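You operate a simulated robot arm through the tools that you are given. There is no shell and no other tool. Be economical: measure what you need, move in short steps, check, and stop when the job is done.

Carry out the task below with a simulated two-armed robot. There is one attempt and no reset: what you move stays moved.

TASK
Pick up the mini lamp with teal tape with one hand, pass it to the other hand and put it on the low shelf of the olive table. Set down upright: mini lamp with teal tape.

It is judged by the outcome, as a careful person would: the job done as asked, and still so three seconds after it is handed in. It fails if anything else is knocked over, pushed out of place, dropped, spilled or broken.

THE ROBOT
Two 7-joint arms with two-finger parallel grippers on one trunk, on a base that drives. Base frame: it is fixed to the floor where the robot stands at the start and does not move with it; the origin is under the middle of the robot, x ahead of it, y to its left, z up; the surface under the hand at the start is at about z = 850. Lengths are in mm, angles in degrees, forces in N, time in s.
The left shoulder is at the start at [17, 168, 1179], the right one opposite. With the tool pointing down near the work surface each hand reaches from about 200 to 680 mm from the robot's upright axis, wherever it stands, measured 20 degrees to its own side. Places, roughly: low shelf of the olive table [500, -200, 300]; mini lamp with teal tape (9x6x11 cm) [400, 0, 900]. Payload 3.8 kg a hand.
The TCP of each hand is the grasp point between the finger pads, 30 mm short of the fingertips. In the tool frame z runs along the fingers and y along their closing line. The gripper opens to 110 mm. The fingers are 20 mm wide and 10 mm thick; the gripper's body (48 by 112 mm) begins 55 mm behind the TCP.
Orientation is that of the tool frame in the base frame, as a unit quaternion [w, x, y, z]. With the fingers straight down and closing along the base's y, the tool's x points along the base's -x, its y along +y and its z along -z.

THE INTERFACE
- The arms move only by the tool servo_tool. It takes "left_deltas", "right_deltas" or both (then of equal length, played together; a hand with none holds still); each is a list of rows, each a list of 7 numbers: the finger opening in mm, from 0 to 110, then the shift along the base's x, y, z in units of 20 mm (1.0 is 20 mm), then the turn, a rotation vector about the base's x, y, z in units of 5 degrees (1.0 is 5 degrees). In form: [[grip, dx, dy, dz, ax, ay, az], ...]. A call has 1 to 12 rows; each row shifts and turns the commanded pose from where the row before left it. A call with a number of a shift or a turn outside -1 to 1 is refused whole. Rows are played at 5 a second. More than 50 mm and 8.6 degrees between two rows, or a gripper value outside its range, and nothing of the call is played. Where a pose cannot be reached the arm comes as near as it can. A force on the tool above 40 N (or 10 N above the force at the start of the call, whichever is more), or a blocked arm, ends the call early, and 0.2 s more pass. Each finger travels about 72 mm/s and halts on what it meets, pressing with about 38 N; the grip force reading is that of the motor and also rises with nothing between the fingers. The clock runs only during rows and for 0.2 s after the last one: add rows that do not move to give the fingers time. It gives the time, the measured TCP pose, the force on the tool (base axes), the opening and the grip force at its end, in the units of the frame above (readings bear some noise), with the torque about the TCP (base axes, N m) and any sound that the robot's microphone picked up, and new pictures: "pictures" is both (left out), scene, wrist or none (wrist: the cameras of the hands that moved).
- Cameras (640 x 400 px; columns grow to the right, rows downward): "scene" is now at [84.8, -51.6, 1322.4]; the picture's right is [-0.60, -0.80, -0.00], its down [-0.53, 0.40, -0.75] and it looks along [0.60, -0.45, -0.66] (base axes); focal length 214 px, centre (320, 200). "left" rides on the left gripper at [72, -17, -103] in its tool frame; the picture's right is [0.23, 0.97, 0.00], its down [-0.76, 0.18, -0.62] and it looks along [-0.61, 0.14, 0.78] (tool axes); focal length 222 px, centre (320, 200). "right" rides on the right gripper at [73, 17, -103] in its tool frame; the picture's right is [-0.23, 0.97, 0.00], its down [-0.76, -0.18, -0.62] and it looks along [-0.61, -0.14, 0.78] (tool axes); focal length 222 px, centre (320, 200). There is no depth. A picture from a camera that has moved, and an enlarged one, comes with that camera's place and axes in the base frame and with its lens.
- raise_lower(by): slides the trunk up (or, below 0, down) by that many mm; the arms and the scene camera ride with it, the base frame stays. It gives what a move gives, with no picture.
- roll_base(legs): drives the robot by 1 to 6 legs, each [ahead, turn to the left] in mm and degrees, along the robot's own axes; the way and the turn of a leg run together, so that a leg with both is an arc; at most 1500 mm and 180 degrees a leg. The arms and the cameras ride along, it lands a little off, and it stops where it bumps. It gives what a move gives, and a new picture of the scene camera.
- pan_tilt(pan, tilt): turns the head with the scene camera to pan (to the left, within 80 degrees either way) and tilt (down, from -29 to 69), counted from straight ahead of the robot. It gives what a move gives, and a new picture of the scene camera.
- enlarge(camera, box): a new picture of the part [left, top, right, bottom] of that camera's present view, enlarged. It takes no simulated time.
- hand_in(): hands the job in; it is judged then, once.

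Work in short steps. Places have to be worked out from the pictures, the camera data and where the tool is seen: move nearer, look again, correct. Check each grasp and each placing, and mend what went wrong. You have 120 turns and 260 pictures in all, those below and enlarged ones among them. Open the grippers and draw the arms clear of the work before you hand the job in, unless the task says otherwise; then end with one line.

The tools are called by a JSON object that holds its "method" and its "body". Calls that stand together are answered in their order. servo_tool: Moves the arms, as the interface text tells. Its arguments: {"type":"object","properties":{"left_deltas":{"type":"array","items":{"type":"array","items":{"type":"number"}}},"right_deltas":{"type":"array","items":{"type":"array","items":{"type":"number"}}},"pictures":{"type":"string","enum":["both","scene","wrist","none"]}},"required":[]} The other tools are called the same way: raise_lower (by) slides the trunk up or down; roll_base (legs) drives the base; pan_tilt (pan, tilt) turns the head that bears the scene camera; enlarge (camera, box) takes an enlarged picture of a part of a camera's view; hand_in () hands the job in.

At the start:

```text
time_s: 0.0
left_tcp_pos: [414.8, -68.6, 1133.9]
left_tool_rot: [0.005, -0.001, 1.0, 0.001]
left_contact_force: [-0.2, 0.0, -0.7]
left_moment: [0.02, 0.01, 0.0]
left_gripper_width: 110.0
left_finger_force: 0.1
right_tcp_pos: [304.0, -375.8, 1155.3]
right_tool_rot: [0.001, 0.0, 1.0, 0.001]
right_contact_force: [0.3, 0.1, 0.0]
right_moment: [-0.02, 0.0, 0.01]
right_gripper_width: 110.0
right_finger_force: 0.0
trunk travel left (down, up): [-275.0, 295.0]
robot x, y, heading: [-0.2, 1.3, 0.2]
head pan, tilt: [-36.8, 41.4]
```

scene: 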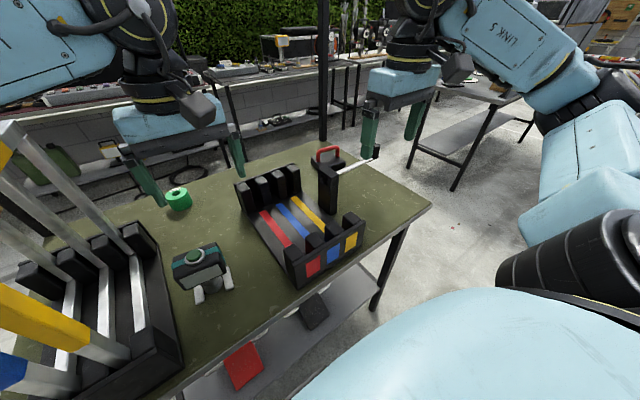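
right: 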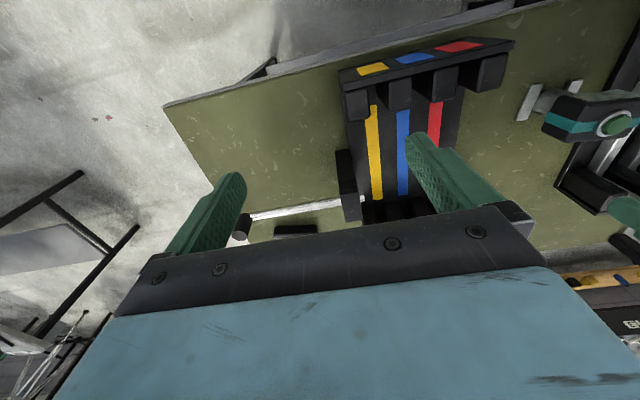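
left: 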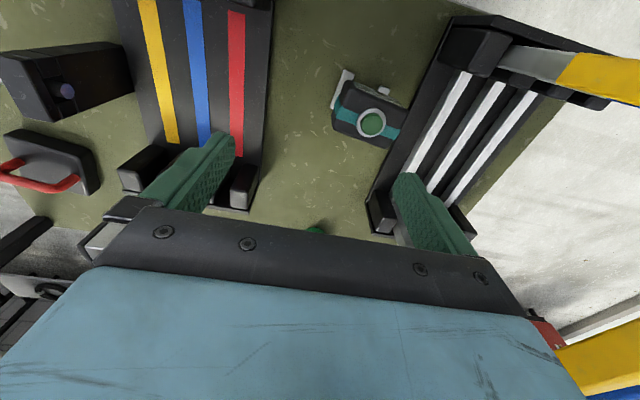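

The lamp is seen near scene px (200,270), with the olive table's low shelf beneath it. I take enlarged views to understand the lamp and shelf.

{"method": "enlarge", "body": {"camera": "scene", "box": [140, 220, 300, 320]}}

{"method": "enlarge", "body": {"camera": "left", "box": [280, 40, 440, 140]}}

{"method": "enlarge", "body": {"camera": "scene", "box": [160, 240, 416, 400]}}

```text
4.00 times, centred on (220, 270) of scene
camera zoom: at [84.8, -51.6, 1322.4], right [-0.6, -0.8, 0.0], down [-0.53, 0.4, -0.75], along [0.6, -0.45, -0.66], focal length 858 px, centre (720, -80)
```

zoom: 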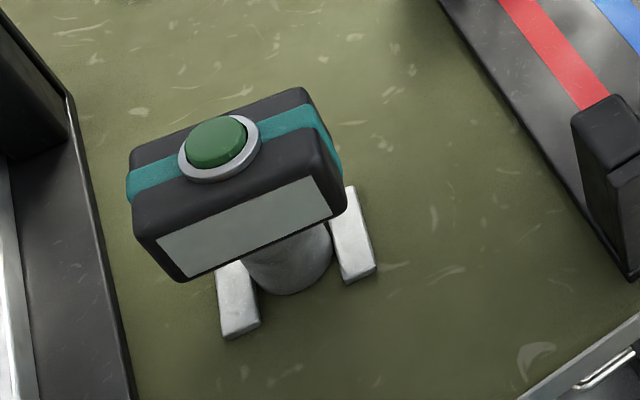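

```text
4.00 times, centred on (360, 90) of left
camera zoom: at [341.1, -84.9, 1236.6], right [-0.23, 0.97, 0.0], down [0.76, 0.18, 0.63], along [0.61, 0.14, -0.78], focal length 888 px, centre (160, 640)
```

zoom: 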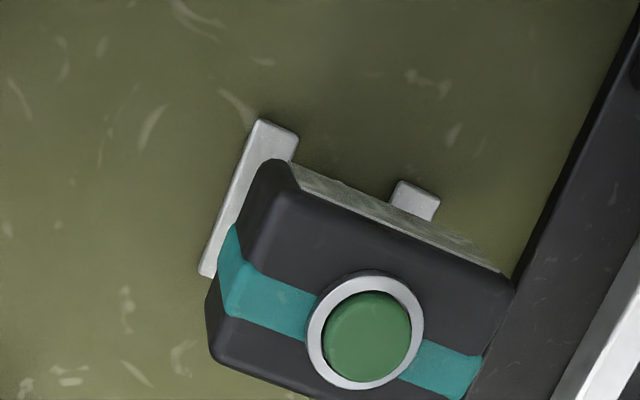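

```text
2.50 times, centred on (288, 320) of scene
camera zoom: at [84.8, -51.6, 1322.4], right [-0.6, -0.8, 0.0], down [-0.53, 0.4, -0.75], along [0.6, -0.45, -0.66], focal length 536 px, centre (400, -100)
```

zoom: 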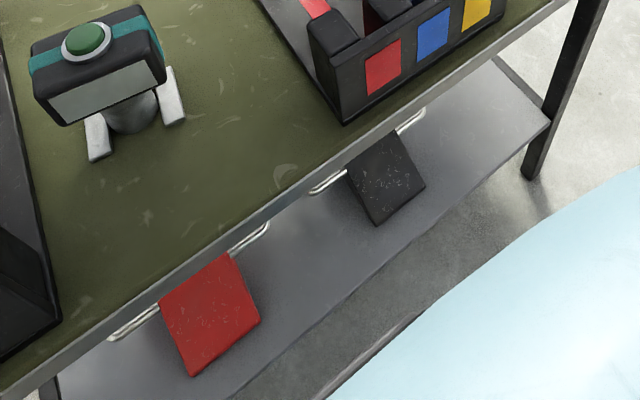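

Lamp's head is about at (421, 0), top near z 962, its long side within ~7° of base y. Before descending I check the rack with tall bars to its left.

{"method": "pan_tilt", "body": {"pan": 5, "tilt": 50}}

```text
time_s: 1.1
left_tcp_pos: [416.5, -67.0, 1133.1]
left_tool_rot: [0.004, -0.001, 1.0, 0.001]
left_contact_force: [1.0, -0.6, -0.2]
left_moment: [-0.02, 0.02, 0.03]
left_gripper_width: 109.9
left_finger_force: 0.2
right_tcp_pos: [304.1, -374.1, 1155.2]
right_tool_rot: [0.001, 0.001, 1.0, 0.002]
right_contact_force: [-0.3, 0.2, 0.4]
right_moment: [0.03, 0.02, 0.0]
right_gripper_width: 110.0
right_finger_force: 0.1
trunk travel left (down, up): [-275.0, 295.0]
robot x, y, heading: [-3.1, 0.6, 0.0]
head pan, tilt: [5.0, 50.0]
camera scene: at [95.3, 6.2, 1310.2], right [0.09, -1.0, 0.0], down [-0.76, -0.07, -0.64], along [0.64, 0.06, -0.76], focal length 214 px, centre (320, 200)
```

scene: 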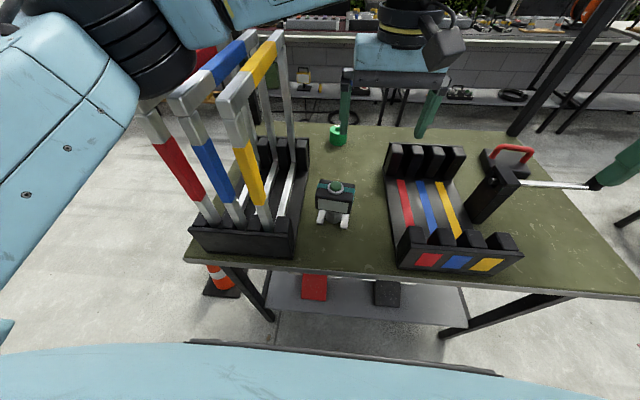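

The hurdle rack on the left is tall (~z 1200) and close to the left forearm; the shelf's free spot lies between the red and black blocks near (420, -100). I look at the left arm over the hurdles to decide which hand picks.

{"method": "pan_tilt", "body": {"pan": 25, "tilt": 15}}

```text
time_s: 2.1
left_tcp_pos: [415.6, -66.3, 1132.8]
left_tool_rot: [0.005, -0.001, 1.0, 0.001]
left_contact_force: [0.4, 0.5, -0.5]
left_moment: [-0.02, -0.01, -0.01]
left_gripper_width: 109.8
left_finger_force: 0.1
right_tcp_pos: [305.2, -375.3, 1154.3]
right_tool_rot: [0.001, 0.0, 1.0, 0.001]
right_contact_force: [1.2, -0.6, 0.0]
right_moment: [-0.02, -0.04, 0.0]
right_gripper_width: 109.9
right_finger_force: 0.0
trunk travel left (down, up): [-275.0, 295.0]
robot x, y, heading: [2.4, -3.7, 0.0]
head pan, tilt: [25.0, 15.0]
camera scene: at [103.2, 38.9, 1363.9], right [0.42, -0.91, 0.0], down [-0.23, -0.11, -0.97], along [0.88, 0.41, -0.26], focal length 214 px, centre (320, 200)
```

scene: 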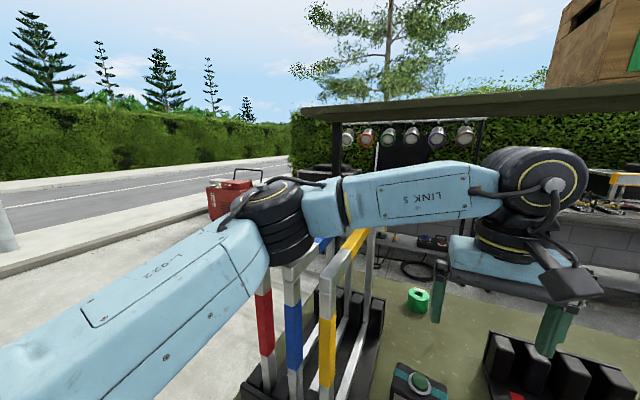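

The left elbow hangs right by the hurdles, so the right hand will pick and the left will receive and place. I raise the trunk to clear the hurdles first.

{"method": "raise_lower", "body": {"by": 180}}

```text
time_s: 4.1
left_tcp_pos: [416.5, -65.5, 1312.9]
left_tool_rot: [0.003, 0.0, 1.0, 0.0]
left_contact_force: [-0.1, -0.8, 0.6]
left_moment: [0.02, -0.02, -0.01]
left_gripper_width: 110.1
left_finger_force: 0.1
right_tcp_pos: [305.7, -374.4, 1333.8]
right_tool_rot: [0.0, 0.0, 1.0, 0.0]
right_contact_force: [0.0, 0.4, 0.2]
right_moment: [0.04, 0.01, 0.02]
right_gripper_width: 109.8
right_finger_force: 0.1
trunk travel left (down, up): [-455.0, 115.0]
robot x, y, heading: [0.5, -0.4, -0.1]
head pan, tilt: [25.0, 15.0]
```

Trunk is up. I move the left hand left and back above the hurdles, while yawing the right hand so that it will close along the lamp's thin side.

{"method": "servo_tool", "body": {"left_deltas": [[110, -0.28, 0.83, 0.1, 0, 0, 0], [110, -0.28, 0.83, 0.1, 0, 0, 0], [110, -0.28, 0.83, 0.1, 0, 0, 0], [110, -0.28, 0.83, 0.1, 0, 0, 0], [110, -0.28, 0.83, 0.1, 0, 0, 0], [110, -0.28, 0.83, 0.1, 0, 0, 0], [110, -0.28, 0.83, 0.1, 0, 0, 0], [110, -0.28, 0.83, 0.1, 0, 0, 0], [110, -0.28, 0.83, 0.1, 0, 0, 0], [110, -0.28, 0.83, 0.1, 0, 0, 0], [110, -0.28, 0.83, 0.1, 0, 0, 0], [110, -0.28, 0.83, 0.1, 0, 0, 0]], "right_deltas": [[110, 0.2, 0.4, 0, 0, 0, 1], [110, 0.2, 0.4, 0, 0, 0, 1], [110, 0.2, 0.4, 0, 0, 0, 1], [110, 0.2, 0.4, 0, 0, 0, 1], [110, 0.2, 0.4, 0, 0, 0, 1], [110, 0.2, 0.4, 0, 0, 0, 1], [110, 0.2, 0.4, 0, 0, 0, 1], [110, 0.2, 0.4, 0, 0, 0, 1], [110, 0.2, 0.4, 0, 0, 0, 1], [110, 0.2, 0.4, 0, 0, 0, 1], [110, 0.2, 0.4, 0, 0, 0, 1], [110, 0.2, 0.4, 0, 0, 0, 1]], "pictures": "none"}}

{"method": "pan_tilt", "body": {"pan": 0, "tilt": 50}}

```text
time_s: 6.7
left_tcp_pos: [351.0, 134.8, 1336.6]
left_tool_rot: [0.004, -0.001, 1.0, 0.0]
left_contact_force: [0.1, -0.4, 0.3]
left_moment: [-0.05, 0.01, -0.02]
left_gripper_width: 110.3
left_finger_force: 0.1
right_tcp_pos: [342.4, -260.4, 1332.5]
right_tool_rot: [-0.001, -0.5, 0.866, -0.001]
right_contact_force: [0.8, 0.6, -0.8]
right_moment: [-0.02, 0.01, 0.02]
right_gripper_width: 109.9
right_finger_force: 0.0
right hand out of reach, approached as far as the arm can: row 12
trunk travel left (down, up): [-455.0, 115.0]
robot x, y, heading: [-1.4, 1.3, 0.0]
head pan, tilt: [25.0, 15.0]
```

```text
time_s: 7.7
left_tcp_pos: [350.0, 132.8, 1335.6]
left_tool_rot: [0.002, -0.001, 1.0, 0.0]
left_contact_force: [0.1, -0.1, -0.9]
left_moment: [-0.05, 0.0, 0.01]
left_gripper_width: 110.1
left_finger_force: 0.1
right_tcp_pos: [341.8, -262.0, 1332.7]
right_tool_rot: [0.0, -0.499, 0.867, -0.001]
right_contact_force: [0.1, 0.5, 0.3]
right_moment: [-0.03, 0.04, 0.01]
right_gripper_width: 110.2
right_finger_force: 0.1
trunk travel left (down, up): [-455.0, 115.0]
robot x, y, heading: [2.3, 1.1, 0.1]
head pan, tilt: [0.0, 50.0]
camera scene: at [97.4, 1.1, 1490.0], right [0.0, -1.0, 0.0], down [-0.77, 0.0, -0.64], along [0.64, 0.0, -0.77], focal length 214 px, centre (320, 200)
```

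scene: 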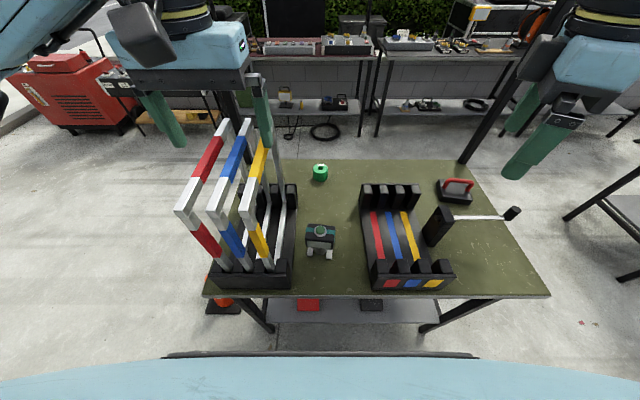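

The right yaw stopped near 60°, probably an arm-shape limit here; moving the hand toward the lamp should free it. I move above the lamp.

{"method": "servo_tool", "body": {"right_deltas": [[110, 0.33, 0.95, -0.8, 0, 0, 0], [110, 0.33, 0.95, -0.8, 0, 0, 0], [110, 0.33, 0.95, -0.8, 0, 0, 0], [110, 0.33, 0.95, -0.8, 0, 0, 0], [110, 0.33, 0.95, -0.8, 0, 0, 0], [110, 0.33, 0.95, -0.8, 0, 0, 0], [110, 0.33, 0.95, -0.8, 0, 0, 0.5], [110, 0.33, 0.95, -0.8, 0, 0, 0.7], [110, 0.33, 0.95, -0.8, 0, 0, 0.7], [110, 0.33, 0.95, -0.8, 0, 0, 0.7], [110, 0.33, 0.95, -0.8, 0, 0, 0.7], [110, 0.33, 0.95, -0.8, 0, 0, 0.7]]}}

```text
time_s: 10.3
left_tcp_pos: [350.0, 133.1, 1335.1]
left_tool_rot: [0.002, -0.001, 1.0, 0.0]
left_contact_force: [1.8, 0.1, 0.3]
left_moment: [-0.01, -0.02, -0.01]
left_gripper_width: 110.1
left_finger_force: 0.1
right_tcp_pos: [403.1, -84.7, 1183.8]
right_tool_rot: [0.0, -0.578, 0.816, 0.0]
right_contact_force: [0.1, 0.7, 0.1]
right_moment: [-0.02, 0.02, 0.01]
right_gripper_width: 110.2
right_finger_force: 0.2
right hand out of reach, approached as far as the arm can: row 10, 11, 12
trunk travel left (down, up): [-455.0, 115.0]
robot x, y, heading: [-2.1, -4.1, 0.0]
head pan, tilt: [0.0, 50.0]
camera scene: at [97.4, 1.0, 1490.0], right [0.0, -1.0, 0.0], down [-0.77, 0.0, -0.64], along [0.64, 0.0, -0.77], focal length 214 px, centre (320, 200)
camera right: at [364.0, -146.7, 1286.6], right [-0.84, 0.54, 0.0], down [0.42, 0.66, 0.62], along [0.33, 0.53, -0.78], focal length 222 px, centre (320, 200)
```

scene: 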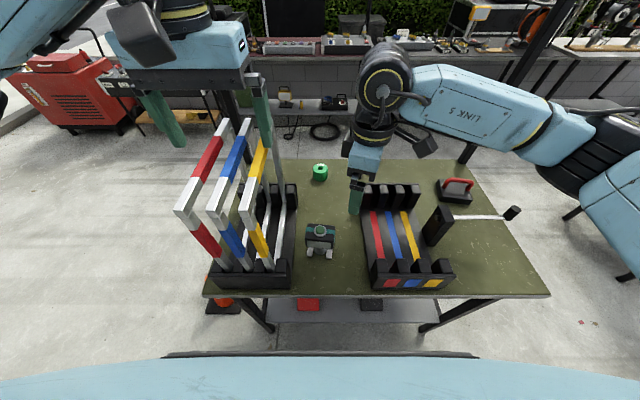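
right: 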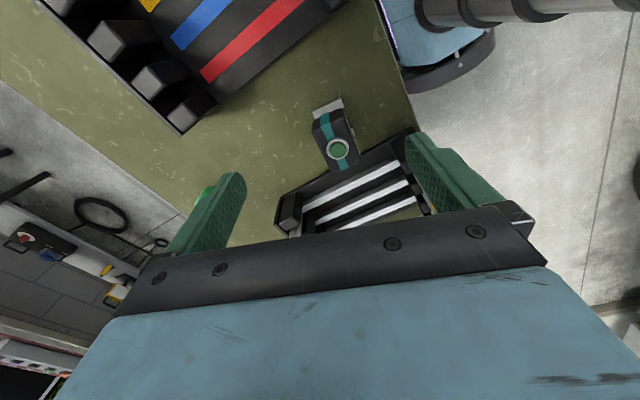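

The yaw tops out near 70° this way, so I turn the other way to about −97° (same closing line). Hurdles stay clear at y≈138. I rotate in place.

{"method": "servo_tool", "body": {"right_deltas": [[110, 0, 0, 0, 0, 0, -1], [110, 0, 0, 0, 0, 0, -1], [110, 0, 0, 0, 0, 0, -1], [110, 0, 0, 0, 0, 0, -1], [110, 0, 0, 0, 0, 0, -1], [110, 0, 0, 0, 0, 0, -1], [110, 0, 0, 0, 0, 0, -1], [110, 0, 0, 0, 0, 0, -1], [110, 0, 0, 0, 0, 0, -1], [110, 0, 0, 0, 0, 0, -1], [110, 0, 0, 0, 0, 0, -1], [110, 0, 0, 0, 0, 0, -1]], "pictures": "none"}}

{"method": "servo_tool", "body": {"right_deltas": [[110, 0, 0, 0, 0, 0, -1], [110, 0, 0, 0, 0, 0, -1], [110, 0, 0, 0, 0, 0, -1], [110, 0, 0, 0, 0, 0, -1], [110, 0, 0, 0, 0, 0, -1], [110, 0, 0, 0, 0, 0, -1], [110, 0, 0, 0, 0, 0, -1], [110, 0, 0, 0, 0, 0, -1], [110, 0, 0, 0, 0, 0, -1], [110, 0, 0, 0, 0, 0, -1], [110, 0, 0, 0, 0, 0, -1], [110, 0, 0, 0, 0, 0, -1]], "pictures": "none"}}

{"method": "servo_tool", "body": {"right_deltas": [[110, 0, 0, 0, 0, 0, -1], [110, 0, 0, 0, 0, 0, -1], [110, 0, 0, 0, 0, 0, -1], [110, 0, 0, 0, 0, 0, -1], [110, 0, 0, 0, 0, 0, -1], [110, 0, 0, 0, 0, 0, -1], [110, 0, 0, 0, 0, 0, -1], [110, 0, 0, 0, 0, 0, -1], [110, 0, 0, 0, 0, 0, -1], [110, 0, 0, 0, 0, 0, -1]]}}

```text
time_s: 12.9
left_tcp_pos: [351.4, 133.6, 1335.4]
left_tool_rot: [0.003, 0.0, 1.0, 0.0]
left_contact_force: [-0.1, -0.5, 0.1]
left_moment: [-0.03, 0.01, -0.01]
left_gripper_width: 110.2
left_finger_force: 0.0
right_tcp_pos: [404.1, -85.1, 1183.7]
right_tool_rot: [0.0, -0.092, 0.996, 0.0]
right_contact_force: [-0.2, 0.4, -0.5]
right_moment: [0.01, 0.03, 0.01]
right_gripper_width: 109.8
right_finger_force: 0.1
trunk travel left (down, up): [-455.0, 115.0]
robot x, y, heading: [0.9, 1.2, 0.1]
head pan, tilt: [0.0, 50.0]
```

```text
time_s: 15.5
left_tcp_pos: [349.3, 132.9, 1335.3]
left_tool_rot: [0.002, -0.001, 1.0, 0.0]
left_contact_force: [0.1, 0.7, 0.6]
left_moment: [0.01, 0.01, 0.01]
left_gripper_width: 109.7
left_finger_force: 0.2
right_tcp_pos: [403.4, -83.9, 1183.0]
right_tool_rot: [0.0, 0.418, 0.909, 0.0]
right_contact_force: [0.1, -0.1, -0.5]
right_moment: [-0.01, 0.01, -0.02]
right_gripper_width: 110.2
right_finger_force: 0.1
trunk travel left (down, up): [-455.0, 115.0]
robot x, y, heading: [1.4, -1.5, -0.1]
head pan, tilt: [0.0, 50.0]
```

```text
time_s: 17.7
left_tcp_pos: [349.3, 132.6, 1335.7]
left_tool_rot: [0.003, 0.0, 1.0, -0.001]
left_contact_force: [0.1, -0.5, 0.6]
left_moment: [0.03, -0.02, 0.02]
left_gripper_width: 109.9
left_finger_force: 0.1
right_tcp_pos: [403.7, -83.6, 1182.7]
right_tool_rot: [0.0, 0.763, 0.647, 0.001]
right_contact_force: [-1.0, 0.7, -0.4]
right_moment: [0.0, -0.01, -0.01]
right_gripper_width: 109.8
right_finger_force: 0.0
trunk travel left (down, up): [-455.0, 115.0]
robot x, y, heading: [-4.1, -1.6, -0.0]
head pan, tilt: [0.0, 50.0]
camera scene: at [97.4, 0.9, 1490.0], right [0.0, -1.0, 0.0], down [-0.77, 0.0, -0.64], along [0.64, 0.0, -0.77], focal length 214 px, centre (320, 200)
camera right: at [432.9, -15.5, 1286.7], right [0.92, -0.38, 0.0], down [-0.3, -0.72, 0.62], along [-0.24, -0.58, -0.78], focal length 222 px, centre (320, 200)
```

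scene: 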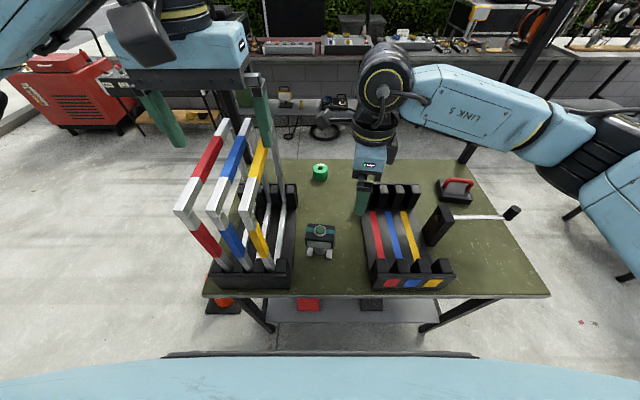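
right: 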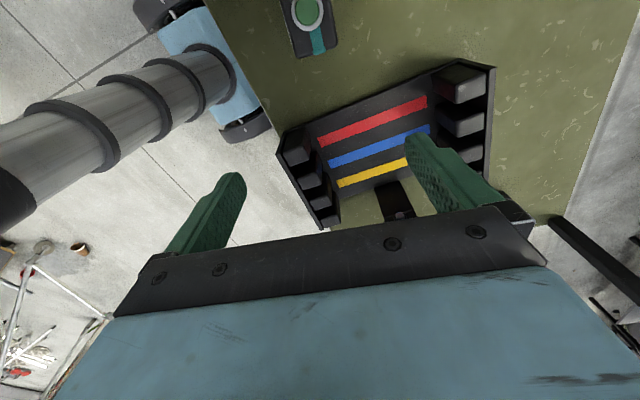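

Yaw is −99°, about what's needed. I move over the lamp at z≈1070 and look.

{"method": "servo_tool", "body": {"right_deltas": [[110, 0.15, 0.7, -0.9, 0, 0, 0], [110, 0.15, 0.7, -0.9, 0, 0, 0], [110, 0.15, 0.7, -0.9, 0, 0, 0], [110, 0.15, 0.7, -0.9, 0, 0, 0], [110, 0.15, 0.7, -0.9, 0, 0, 0.4], [110, 0.15, 0.7, -0.9, 0, 0, 0]]}}

{"method": "enlarge", "body": {"camera": "scene", "box": [260, 190, 388, 270]}}

```text
time_s: 19.1
left_tcp_pos: [349.3, 133.6, 1335.6]
left_tool_rot: [0.002, -0.001, 1.0, 0.0]
left_contact_force: [-0.5, 0.0, 0.5]
left_moment: [0.0, 0.02, 0.03]
left_gripper_width: 110.1
left_finger_force: 0.0
right_tcp_pos: [422.4, 1.3, 1075.7]
right_tool_rot: [-0.001, 0.75, 0.661, 0.0]
right_contact_force: [-0.6, 0.3, 0.0]
right_moment: [0.02, -0.04, 0.02]
right_gripper_width: 110.1
right_finger_force: 0.1
trunk travel left (down, up): [-455.0, 115.0]
robot x, y, heading: [-0.3, -2.5, 0.1]
head pan, tilt: [0.0, 50.0]
camera scene: at [97.6, 1.5, 1489.9], right [0.0, -1.0, 0.0], down [-0.77, 0.0, -0.64], along [0.64, 0.0, -0.77], focal length 214 px, centre (320, 200)
camera right: at [448.8, 70.2, 1178.5], right [0.94, -0.35, 0.0], down [-0.27, -0.73, 0.62], along [-0.22, -0.58, -0.78], focal length 222 px, centre (320, 200)
```

scene: 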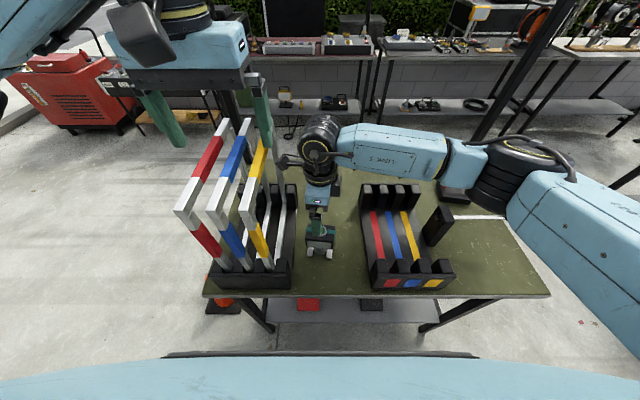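
right: 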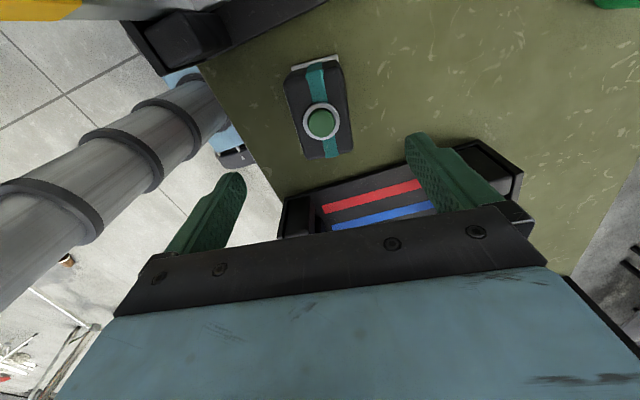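

```text
5.00 times, centred on (324, 230) of scene
camera zoom: at [97.6, 1.5, 1489.9], right [0.0, -1.0, 0.0], down [-0.77, 0.0, -0.64], along [0.64, 0.0, -0.77], focal length 1072 px, centre (300, 50)
```

zoom: 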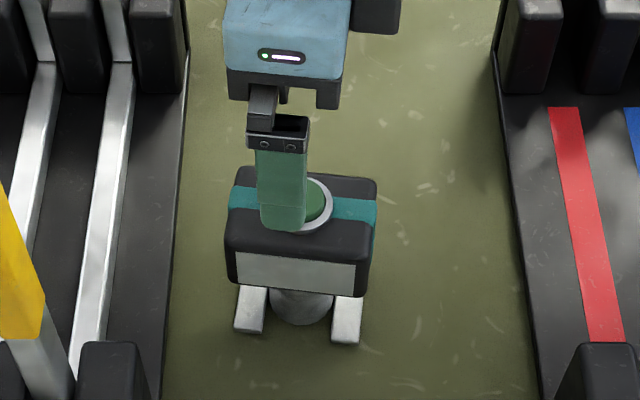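

Right-cam ray puts the button at (422, 0) and the box's yaw matches the tool. I descend to TCP z≈936, fingers straddling the head, and look.

{"method": "servo_tool", "body": {"right_deltas": [[110, 0.05, 0, -1, 0, 0, 0], [110, 0.05, 0, -1, 0, 0, 0], [110, 0.05, 0, -1, 0, 0, 0], [110, 0, 0, -1, 0, 0, 0], [110, 0, 0, -1, 0, 0, 0], [110, 0, 0, -1, 0, 0, 0], [110, 0, 0, -0.95, 0, 0, 0]]}}

{"method": "enlarge", "body": {"camera": "scene", "box": [260, 190, 388, 270]}}

```text
time_s: 20.7
left_tcp_pos: [349.0, 132.7, 1334.5]
left_tool_rot: [0.003, -0.001, 1.0, -0.001]
left_contact_force: [-0.3, 0.4, -1.2]
left_moment: [-0.04, 0.01, 0.0]
left_gripper_width: 109.9
left_finger_force: 0.1
right_tcp_pos: [425.2, 0.3, 935.4]
right_tool_rot: [0.0, 0.751, 0.66, 0.0]
right_contact_force: [-0.7, 0.7, 0.1]
right_moment: [0.02, 0.04, -0.02]
right_gripper_width: 110.4
right_finger_force: 0.1
trunk travel left (down, up): [-455.0, 115.0]
robot x, y, heading: [2.4, 0.4, 0.0]
head pan, tilt: [0.0, 50.0]
camera scene: at [97.5, 0.9, 1489.9], right [0.0, -1.0, 0.0], down [-0.77, 0.0, -0.64], along [0.64, 0.0, -0.77], focal length 214 px, centre (320, 200)
camera right: at [451.5, 69.3, 1038.8], right [0.94, -0.35, 0.0], down [-0.27, -0.73, 0.62], along [-0.22, -0.58, -0.78], focal length 222 px, centre (320, 200)
```

scene: 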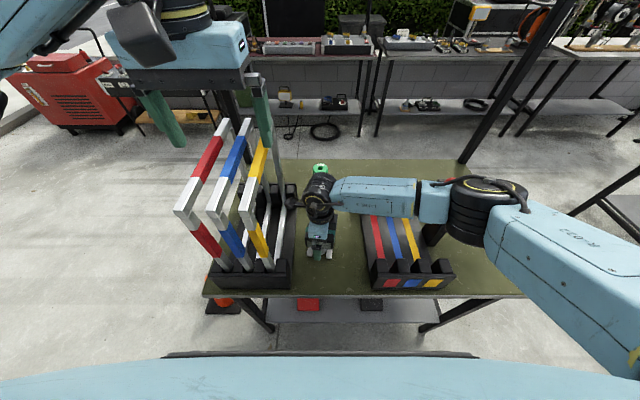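
right: 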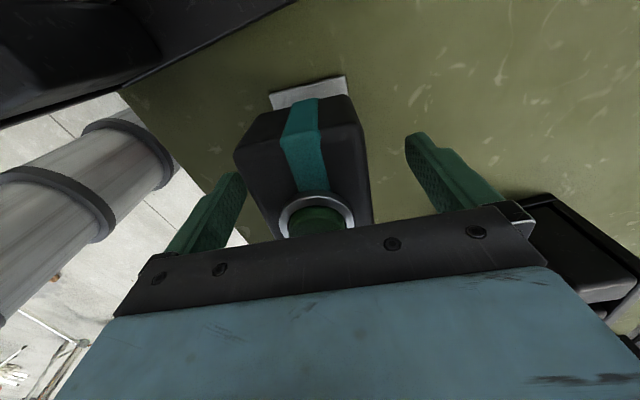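

```text
5.00 times, centred on (324, 230) of scene
camera zoom: at [97.5, 0.9, 1489.9], right [0.0, -1.0, 0.0], down [-0.77, 0.0, -0.64], along [0.64, 0.0, -0.77], focal length 1072 px, centre (300, 50)
```

zoom: 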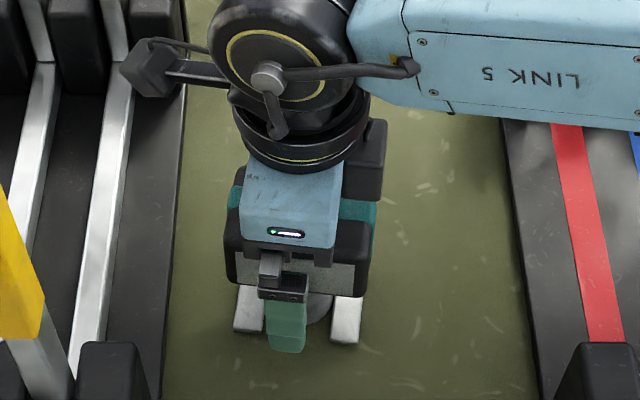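

Fingers straddle the head, the lamp is ~5 mm toward the near finger. I shift −5 mm in x, then close.

{"method": "servo_tool", "body": {"right_deltas": [[110, -0.25, 0, 0, 0, 0, 0], [70, 0, 0, 0, 0, 0, 0], [0, 0, 0, 0, 0, 0, 0], [0, 0, 0, 0, 0, 0, 0], [0, 0, 0, 0, 0, 0, 0], [0, 0, 0, 0, 0, 0, 0]]}}

```text
time_s: 22.1
left_tcp_pos: [350.0, 133.0, 1335.8]
left_tool_rot: [0.003, -0.001, 1.0, 0.0]
left_contact_force: [0.4, -1.1, -0.6]
left_moment: [0.0, -0.04, -0.03]
left_gripper_width: 110.0
left_finger_force: 0.1
right_tcp_pos: [418.8, -1.2, 936.6]
right_tool_rot: [0.0, 0.751, 0.661, 0.0]
right_contact_force: [1.0, 0.5, 0.6]
right_moment: [-0.09, 0.05, 0.04]
right_gripper_width: 56.1
right_finger_force: 37.9
trunk travel left (down, up): [-455.0, 115.0]
robot x, y, heading: [1.5, 2.9, -0.5]
head pan, tilt: [0.0, 50.0]
camera scene: at [97.6, 0.9, 1489.9], right [0.0, -1.0, 0.0], down [-0.77, 0.0, -0.64], along [0.64, 0.0, -0.77], focal length 214 px, centre (320, 200)
camera right: at [446.3, 69.3, 1039.1], right [0.94, -0.35, 0.0], down [-0.27, -0.73, 0.62], along [-0.22, -0.58, -0.78], focal length 222 px, centre (320, 200)
```

scene: 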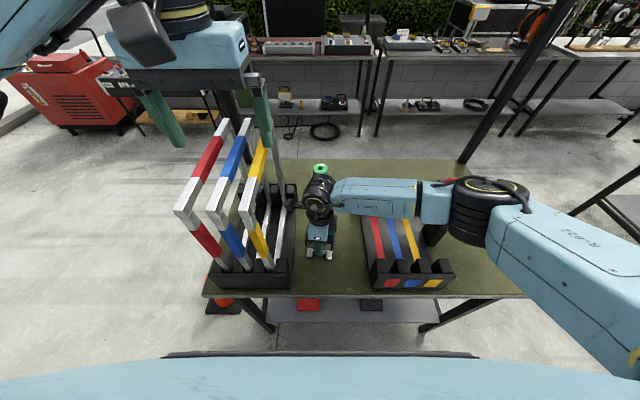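
right: 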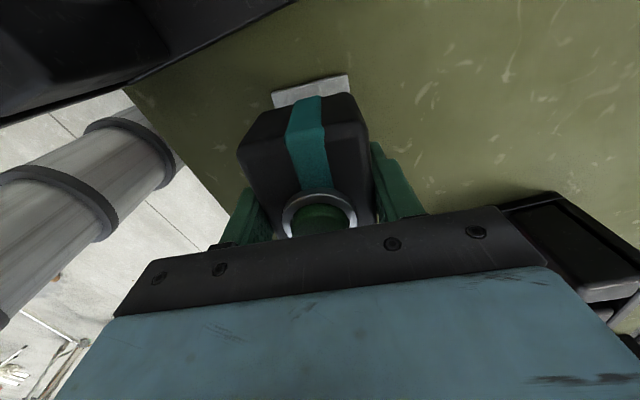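

Firm grip at 56 mm. I lift straight up 180 mm and check.

{"method": "servo_tool", "body": {"right_deltas": [[0, 0, 0, 0.5, 0, 0, 0], [0, 0, 0, 1, 0, 0, 0], [0, 0, 0, 1, 0, 0, 0], [0, 0, 0, 1, 0, 0, 0], [0, 0, 0, 1, 0, 0, 0], [0, 0, 0, 1, 0, 0, 0], [0, 0, 0, 1, 0, 0, 0], [0, 0, 0, 1, 0, 0, 0], [0, 0, 0, 1, 0, 0, 0], [0, 0, 0, 1, 0, 0, 0]]}}

```text
time_s: 24.3
left_tcp_pos: [350.9, 133.2, 1335.7]
left_tool_rot: [0.003, -0.001, 1.0, 0.0]
left_contact_force: [-0.7, 0.1, -0.1]
left_moment: [-0.06, 0.0, 0.02]
left_gripper_width: 109.8
left_finger_force: 0.2
right_tcp_pos: [420.3, 0.1, 1127.1]
right_tool_rot: [0.0, 0.751, 0.66, -0.001]
right_contact_force: [0.2, -0.1, -4.3]
right_moment: [0.04, -0.02, -0.02]
right_gripper_width: 55.4
right_finger_force: 38.0
trunk travel left (down, up): [-455.0, 115.0]
robot x, y, heading: [-3.9, -2.6, -0.1]
head pan, tilt: [0.0, 50.0]
camera scene: at [97.5, 0.9, 1489.9], right [0.0, -1.0, 0.0], down [-0.77, 0.0, -0.64], along [0.64, 0.0, -0.77], focal length 214 px, centre (320, 200)
camera right: at [447.1, 69.8, 1230.1], right [0.94, -0.35, 0.0], down [-0.27, -0.73, 0.62], along [-0.22, -0.58, -0.78], focal length 222 px, centre (320, 200)
```

scene: 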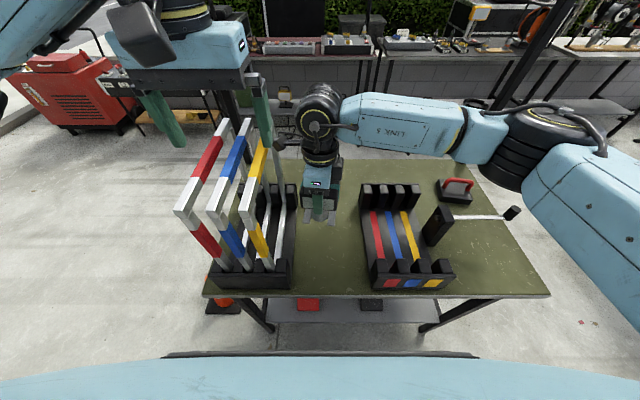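
right: 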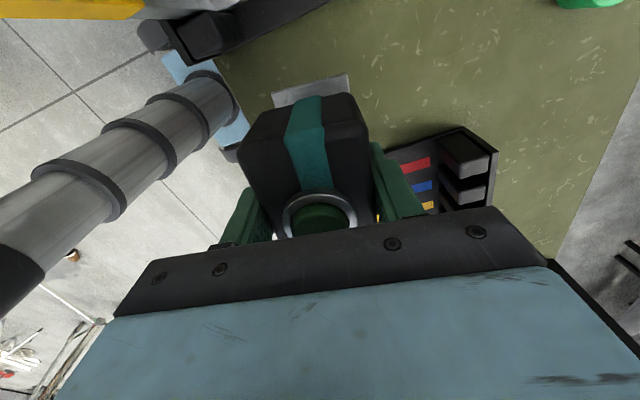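

Lamp lifted cleanly. I back the robot 400 mm to get both arms off the hurdles for the handover.

{"method": "roll_base", "body": {"legs": [[-400, 0]]}}

```text
time_s: 26.8
left_tcp_pos: [-52.4, 134.5, 1335.3]
left_tool_rot: [0.002, -0.002, 1.0, 0.0]
left_contact_force: [0.3, 0.2, -0.9]
left_moment: [0.05, -0.02, -0.05]
left_gripper_width: 109.9
left_finger_force: 0.0
right_tcp_pos: [17.8, 0.8, 1127.8]
right_tool_rot: [0.001, 0.75, 0.661, 0.001]
right_contact_force: [0.2, 0.4, -4.3]
right_moment: [0.02, 0.01, 0.03]
right_gripper_width: 55.8
right_finger_force: 38.3
trunk travel left (down, up): [-455.0, 115.0]
robot x, y, heading: [-402.5, 0.4, 0.0]
head pan, tilt: [0.0, 50.0]
camera scene: at [-304.3, 0.6, 1489.9], right [0.0, -1.0, 0.0], down [-0.77, 0.0, -0.64], along [0.64, 0.0, -0.77], focal length 214 px, centre (320, 200)
```

scene: 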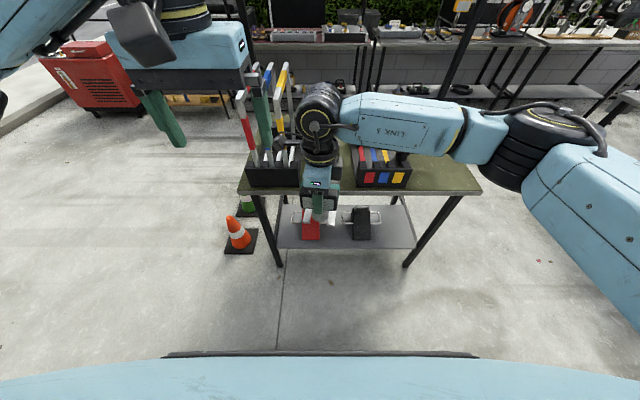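

Backed off. I take a close look at the shelf.

{"method": "enlarge", "body": {"camera": "scene", "box": [230, 170, 486, 330]}}

```text
2.50 times, centred on (358, 250) of scene
camera zoom: at [-304.3, 0.6, 1489.9], right [0.0, -1.0, 0.0], down [-0.77, 0.0, -0.64], along [0.64, 0.0, -0.77], focal length 536 px, centre (225, 75)
```

zoom: 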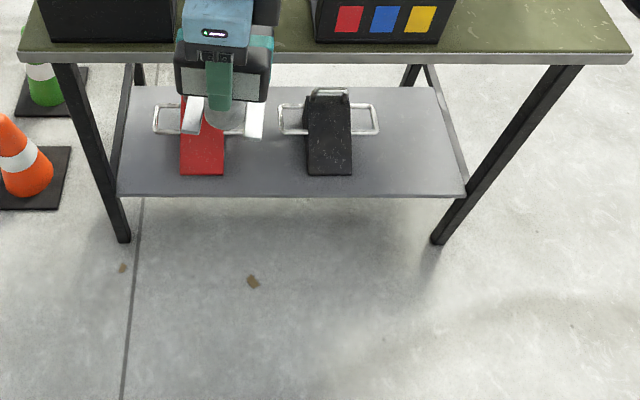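

The wedges have side wire handles around x≈490, leaving a front gap at about y −205…0, x 302…460; the lamp fits at about (380, −103). First the handover: I extend the lamp ahead with the right hand (squaring its yaw) and start turning the left hand to point forward.

{"method": "servo_tool", "body": {"right_deltas": [[0, 0.58, 0.17, 0, 0, 0, 0.12], [0, 0.58, 0.17, 0, 0, 0, 0.12], [0, 0.58, 0.17, 0, 0, 0, 0.12], [0, 0.58, 0.17, 0, 0, 0, 0.12], [0, 0.58, 0.17, 0, 0, 0, 0.12], [0, 0.58, 0.17, 0, 0, 0, 0.12], [0, 0.58, 0.17, 0, 0, 0, 0.12], [0, 0.58, 0.17, 0, 0, 0, 0.12], [0, 0.58, 0.17, 0, 0, 0, 0.12], [0, 0.58, 0.17, 0, 0, 0, 0.12], [0, 0.58, 0.17, 0, 0, 0, 0.12], [0, 0.58, 0.17, 0, 0, 0, 0.12]], "left_deltas": [[110, 0.25, 0.4, 0, 0, -1, 0], [110, 0.25, 0.4, 0, 0, -1, 0], [110, 0.25, 0.4, 0, 0, -1, 0], [110, 0.25, 0.4, 0, 0, -1, 0], [110, 0.25, 0.4, 0, 0, -1, 0], [110, 0.25, 0.4, 0, 0, -1, 0], [110, 0.25, 0.4, 0, 0, -1, 0], [110, 0.25, 0.4, 0, 0, -1, 0], [110, 0.25, 0.4, 0, 0, -1, 0], [110, 0.25, 0.4, 0, 0, -1, 0], [110, 0.25, 0.4, 0, 0, -1, 0], [110, 0.25, 0.4, 0, 0, -1, 0]], "pictures": "scene"}}

```text
time_s: 29.4
left_tcp_pos: [20.0, 228.6, 1340.4]
left_tool_rot: [0.503, -0.001, 0.864, -0.002]
left_contact_force: [0.7, 0.1, -0.1]
left_moment: [0.02, -0.01, 0.04]
left_gripper_width: 110.0
left_finger_force: 0.1
left hand out of reach, approached as far as the arm can: row 11, 12
right_tcp_pos: [158.2, 41.8, 1127.1]
right_tool_rot: [0.0, 0.707, 0.707, 0.0]
right_contact_force: [0.4, 0.0, -4.1]
right_moment: [-0.05, 0.0, 0.0]
right_gripper_width: 56.0
right_finger_force: 37.5
trunk travel left (down, up): [-455.0, 115.0]
robot x, y, heading: [-402.4, 1.7, -0.2]
head pan, tilt: [0.0, 50.0]
camera scene: at [-303.9, 1.7, 1489.9], right [0.0, -1.0, 0.0], down [-0.77, 0.0, -0.64], along [0.64, 0.0, -0.77], focal length 214 px, centre (320, 200)
```

scene: 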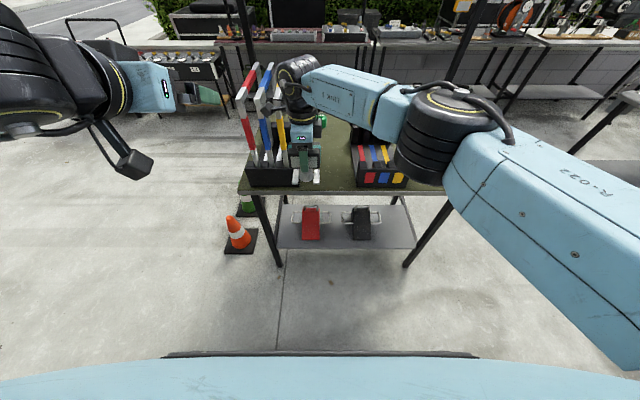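

The left reached 60° of pitch at this height; its arm is folded. I lower it along the left side of the lamp, adding the rest of the pitch.

{"method": "servo_tool", "body": {"left_deltas": [[110, 0.1, 0, -1, 0, 0, 0], [110, 0.1, 0, -1, 0, 0, 0], [110, 0.1, 0, -1, 0, 0, 0], [110, 0, 0, -1, 0, 0, 0], [110, 0, 0, -1, 0, 0, 0], [110, 0, 0, -1, 0, 0, 0], [110, 0, 0, -1, 0, -0.6, 0], [110, 0, 0, -1, 0, -0.6, 0], [110, 0, 0, -1, 0, -0.6, 0], [110, 0, 0, -1, 0, -0.6, 0], [110, 0, 0, -0.7, 0, -0.5, 0], [110, 0, 0, -0.6, 0, 0, 0]]}}

```text
time_s: 32.0
left_tcp_pos: [30.9, 254.3, 1220.6]
left_tool_rot: [0.523, -0.001, 0.853, -0.002]
left_contact_force: [-0.3, -0.7, 0.1]
left_moment: [-0.02, 0.01, -0.05]
left_gripper_width: 110.3
left_finger_force: 0.1
left hand out of reach, approached as far as the arm can: row 1, 7, 8, 9, 10, 11, 12
right_tcp_pos: [157.6, 41.5, 1126.3]
right_tool_rot: [0.0, 0.707, 0.708, 0.0]
right_contact_force: [0.0, 0.4, -3.0]
right_moment: [0.02, 0.02, -0.01]
right_gripper_width: 56.1
right_finger_force: 38.0
trunk travel left (down, up): [-455.0, 115.0]
robot x, y, heading: [-401.9, -2.6, 0.3]
head pan, tilt: [0.0, 50.0]
camera scene: at [-304.0, 0.8, 1489.9], right [0.0, -1.0, 0.0], down [-0.77, 0.0, -0.64], along [0.64, 0.0, -0.77], focal length 214 px, centre (320, 200)
camera left: at [-93.6, 236.8, 1204.8], right [-0.1, 0.97, -0.21], down [-0.21, 0.18, 0.96], along [0.97, 0.14, 0.19], focal length 222 px, centre (320, 200)
```

scene: 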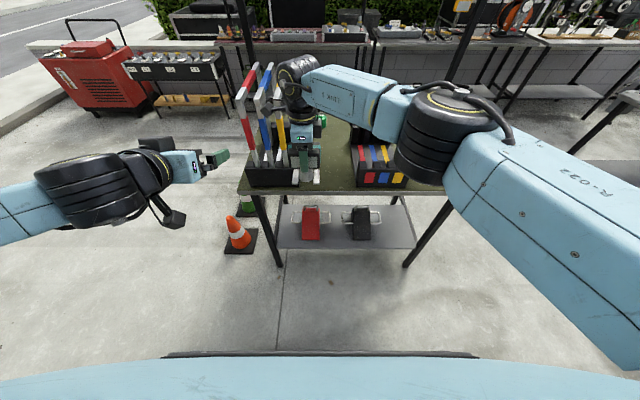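
left: 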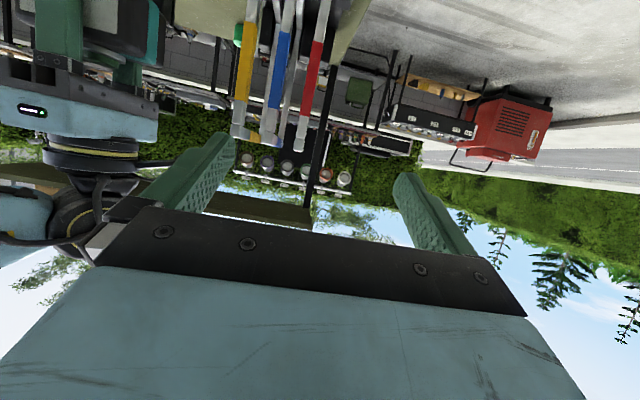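

Pitch is limited because the arm is folded; going lower and further ahead should straighten it. I move left hand forward and down, keeping well left of the lamp.

{"method": "servo_tool", "body": {"left_deltas": [[110, 0.4, 0, -0.9, 0, 0, 0], [110, 0.4, 0, -0.9, 0, 0, 0], [110, 0.4, 0, -0.9, 0, 0, 0], [110, 0.4, 0, -0.9, 0, 0, 0], [110, 0.4, 0, -0.9, 0, 0, 0], [110, 0.4, 0, -0.9, 0, 0, 0], [110, 0.4, 0, -0.9, 0, -0.5, 0], [110, 0.4, 0, -0.9, 0, -0.5, 0], [110, 0.4, 0, -0.9, 0, -0.5, 0], [110, 0.4, 0, -0.9, 0, -0.5, 0]], "pictures": "scene"}}

```text
time_s: 34.2
left_tcp_pos: [31.3, 255.2, 1221.7]
left_tool_rot: [0.523, -0.001, 0.853, -0.002]
left_contact_force: [-0.5, -0.2, 0.2]
left_moment: [-0.01, 0.02, 0.01]
left_gripper_width: 110.0
left_finger_force: 0.0
left hand out of reach, approached as far as the arm can: row 1, 2, 3, 4, 5, 6, 7, 8, 9, 10
right_tcp_pos: [159.0, 41.7, 1127.1]
right_tool_rot: [0.001, 0.707, 0.707, 0.0]
right_contact_force: [0.1, 1.3, -3.5]
right_moment: [-0.01, -0.03, 0.03]
right_gripper_width: 55.7
right_finger_force: 37.4
trunk travel left (down, up): [-455.0, 115.0]
robot x, y, heading: [-402.5, 4.4, 0.2]
head pan, tilt: [0.0, 50.0]
camera scene: at [-303.9, 0.7, 1489.9], right [0.0, -1.0, 0.0], down [-0.77, 0.0, -0.64], along [0.64, 0.0, -0.77], focal length 214 px, centre (320, 200)
```

scene: 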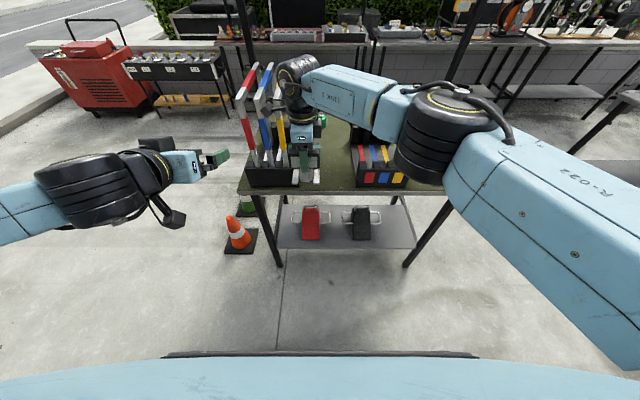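

The left arm didn't move at all — a joint sits at its limit. I look at its shape.

{"method": "pan_tilt", "body": {"pan": 55, "tilt": 40}}

```text
time_s: 35.5
left_tcp_pos: [32.6, 254.3, 1222.2]
left_tool_rot: [0.522, -0.001, 0.853, -0.002]
left_contact_force: [0.3, -0.8, 0.5]
left_moment: [-0.01, 0.0, -0.01]
left_gripper_width: 110.1
left_finger_force: 0.1
right_tcp_pos: [157.3, 41.3, 1127.2]
right_tool_rot: [0.001, 0.707, 0.707, 0.0]
right_contact_force: [0.4, 0.0, -3.9]
right_moment: [0.05, -0.01, 0.02]
right_gripper_width: 55.8
right_finger_force: 38.3
trunk travel left (down, up): [-455.0, 115.0]
robot x, y, heading: [-402.4, 1.0, 0.2]
head pan, tilt: [55.0, 40.0]
camera scene: at [-332.2, 70.2, 1504.1], right [0.82, -0.57, 0.0], down [-0.37, -0.53, -0.77], along [0.44, 0.63, -0.64], focal length 214 px, centre (320, 200)
```

scene: 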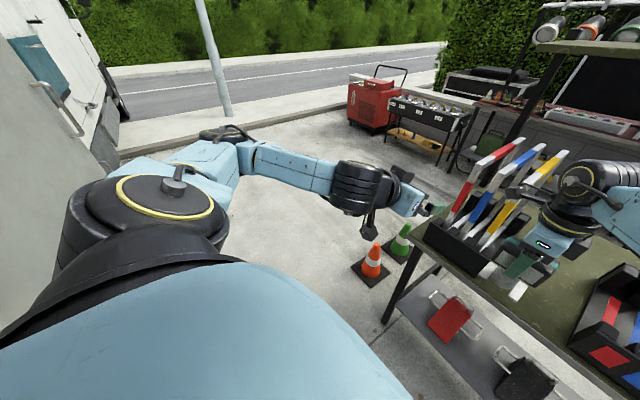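

The forearm comes in from an outward elbow. I relax the pitch a bit, move forward/down, then pitch again.

{"method": "servo_tool", "body": {"left_deltas": [[110, 0, 0, 0, 0, 1, 0], [110, 0, 0, 0, 0, 1, 0], [110, 0, 0, 0, 0, 1, 0], [110, 0.5, -0.2, -1, 0, 0, 0], [110, 0.5, -0.2, -1, 0, 0, 0], [110, 0.5, -0.2, -1, 0, 0, 0], [110, 0.5, -0.2, -1, 0, 0, 0], [110, 0.5, -0.2, -1, 0, 0, 0], [110, 0.5, -0.2, -1, 0, 0, 0], [110, 0.5, -0.2, -1, 0, 0, 0], [110, 0.5, -0.2, -1, 0, 0, 0], [110, 0, 0, 0, 0, 0, 0]], "pictures": "scene"}}

```text
time_s: 38.0
left_tcp_pos: [108.2, 224.8, 1072.0]
left_tool_rot: [0.425, 0.0, 0.905, -0.005]
left_contact_force: [0.3, 0.4, -1.0]
left_moment: [0.04, -0.05, -0.01]
left_gripper_width: 109.7
left_finger_force: 0.0
left hand out of reach, approached as far as the arm can: row 11
right_tcp_pos: [157.6, 41.5, 1125.4]
right_tool_rot: [-0.001, 0.707, 0.707, 0.0]
right_contact_force: [-0.5, 1.0, -3.7]
right_moment: [-0.01, 0.01, 0.0]
right_gripper_width: 56.0
right_finger_force: 37.9
trunk travel left (down, up): [-455.0, 115.0]
robot x, y, heading: [-400.7, -0.1, 0.2]
head pan, tilt: [55.0, 40.0]
camera scene: at [-332.6, 70.5, 1504.1], right [0.82, -0.57, 0.0], down [-0.37, -0.53, -0.77], along [0.44, 0.63, -0.64], focal length 214 px, centre (320, 200)
```

scene: 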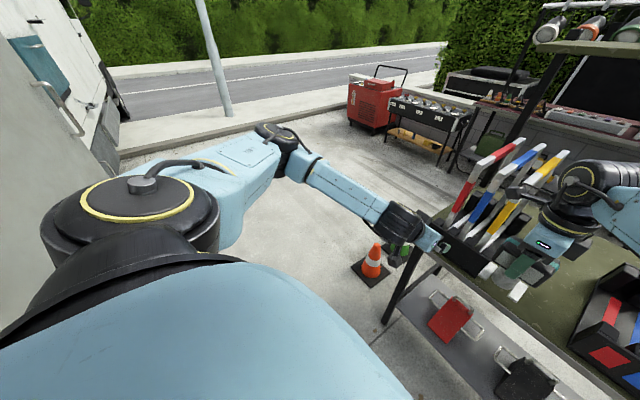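

The tool can barely bend above the forearm's line. Placement on the shelf will be ~530 mm under the shoulder, so I test what tilt the left hand reaches at that relative place (about 430 ahead, 530 below the shoulder) in free space.

{"method": "servo_tool", "body": {"left_deltas": [[110, -0.3, -0.3, -1, 0, 0, 0], [110, -0.3, -0.3, -1, 0, 0, 0], [110, -0.3, -0.3, -1, 0, 0, 0], [110, -0.3, -0.3, -1, 0, 0, 0], [110, -0.3, -0.3, -1, 0, 0, 0], [110, -0.3, -0.3, -1, 0, 0, 0], [110, -0.3, -0.3, -1, 0, 0, 0], [110, -0.3, -0.3, -1, 0, 0, 0], [110, -0.3, -0.3, -1, 0, 0, 0], [110, -0.3, -0.3, -1, 0, 0, 0], [110, -0.3, -0.3, -1, 0, 0, 0], [110, -0.3, -0.3, -1, 0, 0, 0]], "pictures": "none"}}

{"method": "servo_tool", "body": {"left_deltas": [[110, 0, 0, 0, 0, -1, 0], [110, 0, 0, 0, 0, -1, 0], [110, 0, 0, 0, 0, -1, 0], [110, 0, 0, 0, 0, -1, 0], [110, 0, 0, 0, 0, -1, 0]], "pictures": "scene"}}

```text
time_s: 40.6
left_tcp_pos: [109.0, 224.7, 1071.6]
left_tool_rot: [0.424, 0.0, 0.906, -0.005]
left_contact_force: [0.5, -0.5, 0.7]
left_moment: [-0.01, 0.0, 0.0]
left_gripper_width: 109.9
left_finger_force: 0.1
left hand out of reach, approached as far as the arm can: row 1, 2, 3, 4, 5, 6, 7, 8, 9, 10, 11, 12
right_tcp_pos: [157.8, 41.7, 1125.9]
right_tool_rot: [-0.001, 0.707, 0.707, 0.0]
right_contact_force: [0.4, -0.6, -3.3]
right_moment: [0.0, 0.03, 0.01]
right_gripper_width: 55.7
right_finger_force: 38.0
trunk travel left (down, up): [-455.0, 115.0]
robot x, y, heading: [-402.1, -0.7, 0.0]
head pan, tilt: [55.0, 40.0]
```

```text
time_s: 41.9
left_tcp_pos: [108.7, 224.1, 1071.4]
left_tool_rot: [0.425, 0.001, 0.905, -0.006]
left_contact_force: [-0.9, -0.3, 0.2]
left_moment: [0.03, -0.01, -0.03]
left_gripper_width: 109.8
left_finger_force: 0.1
left hand out of reach, approached as far as the arm can: row 1, 2, 3, 4, 5
right_tcp_pos: [158.4, 41.4, 1127.0]
right_tool_rot: [0.001, 0.707, 0.707, 0.0]
right_contact_force: [0.1, 0.4, -4.7]
right_moment: [0.03, -0.02, 0.0]
right_gripper_width: 55.7
right_finger_force: 38.5
trunk travel left (down, up): [-455.0, 115.0]
robot x, y, heading: [-402.1, -1.8, 0.0]
head pan, tilt: [55.0, 40.0]
camera scene: at [-332.3, 70.2, 1504.1], right [0.82, -0.57, 0.0], down [-0.37, -0.53, -0.77], along [0.44, 0.63, -0.64], focal length 214 px, centre (320, 200)
```

scene: 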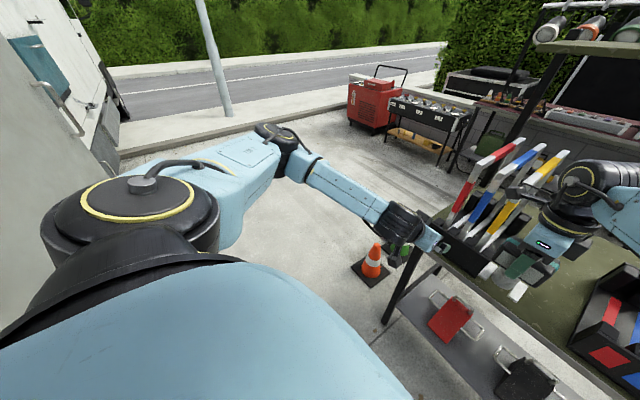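

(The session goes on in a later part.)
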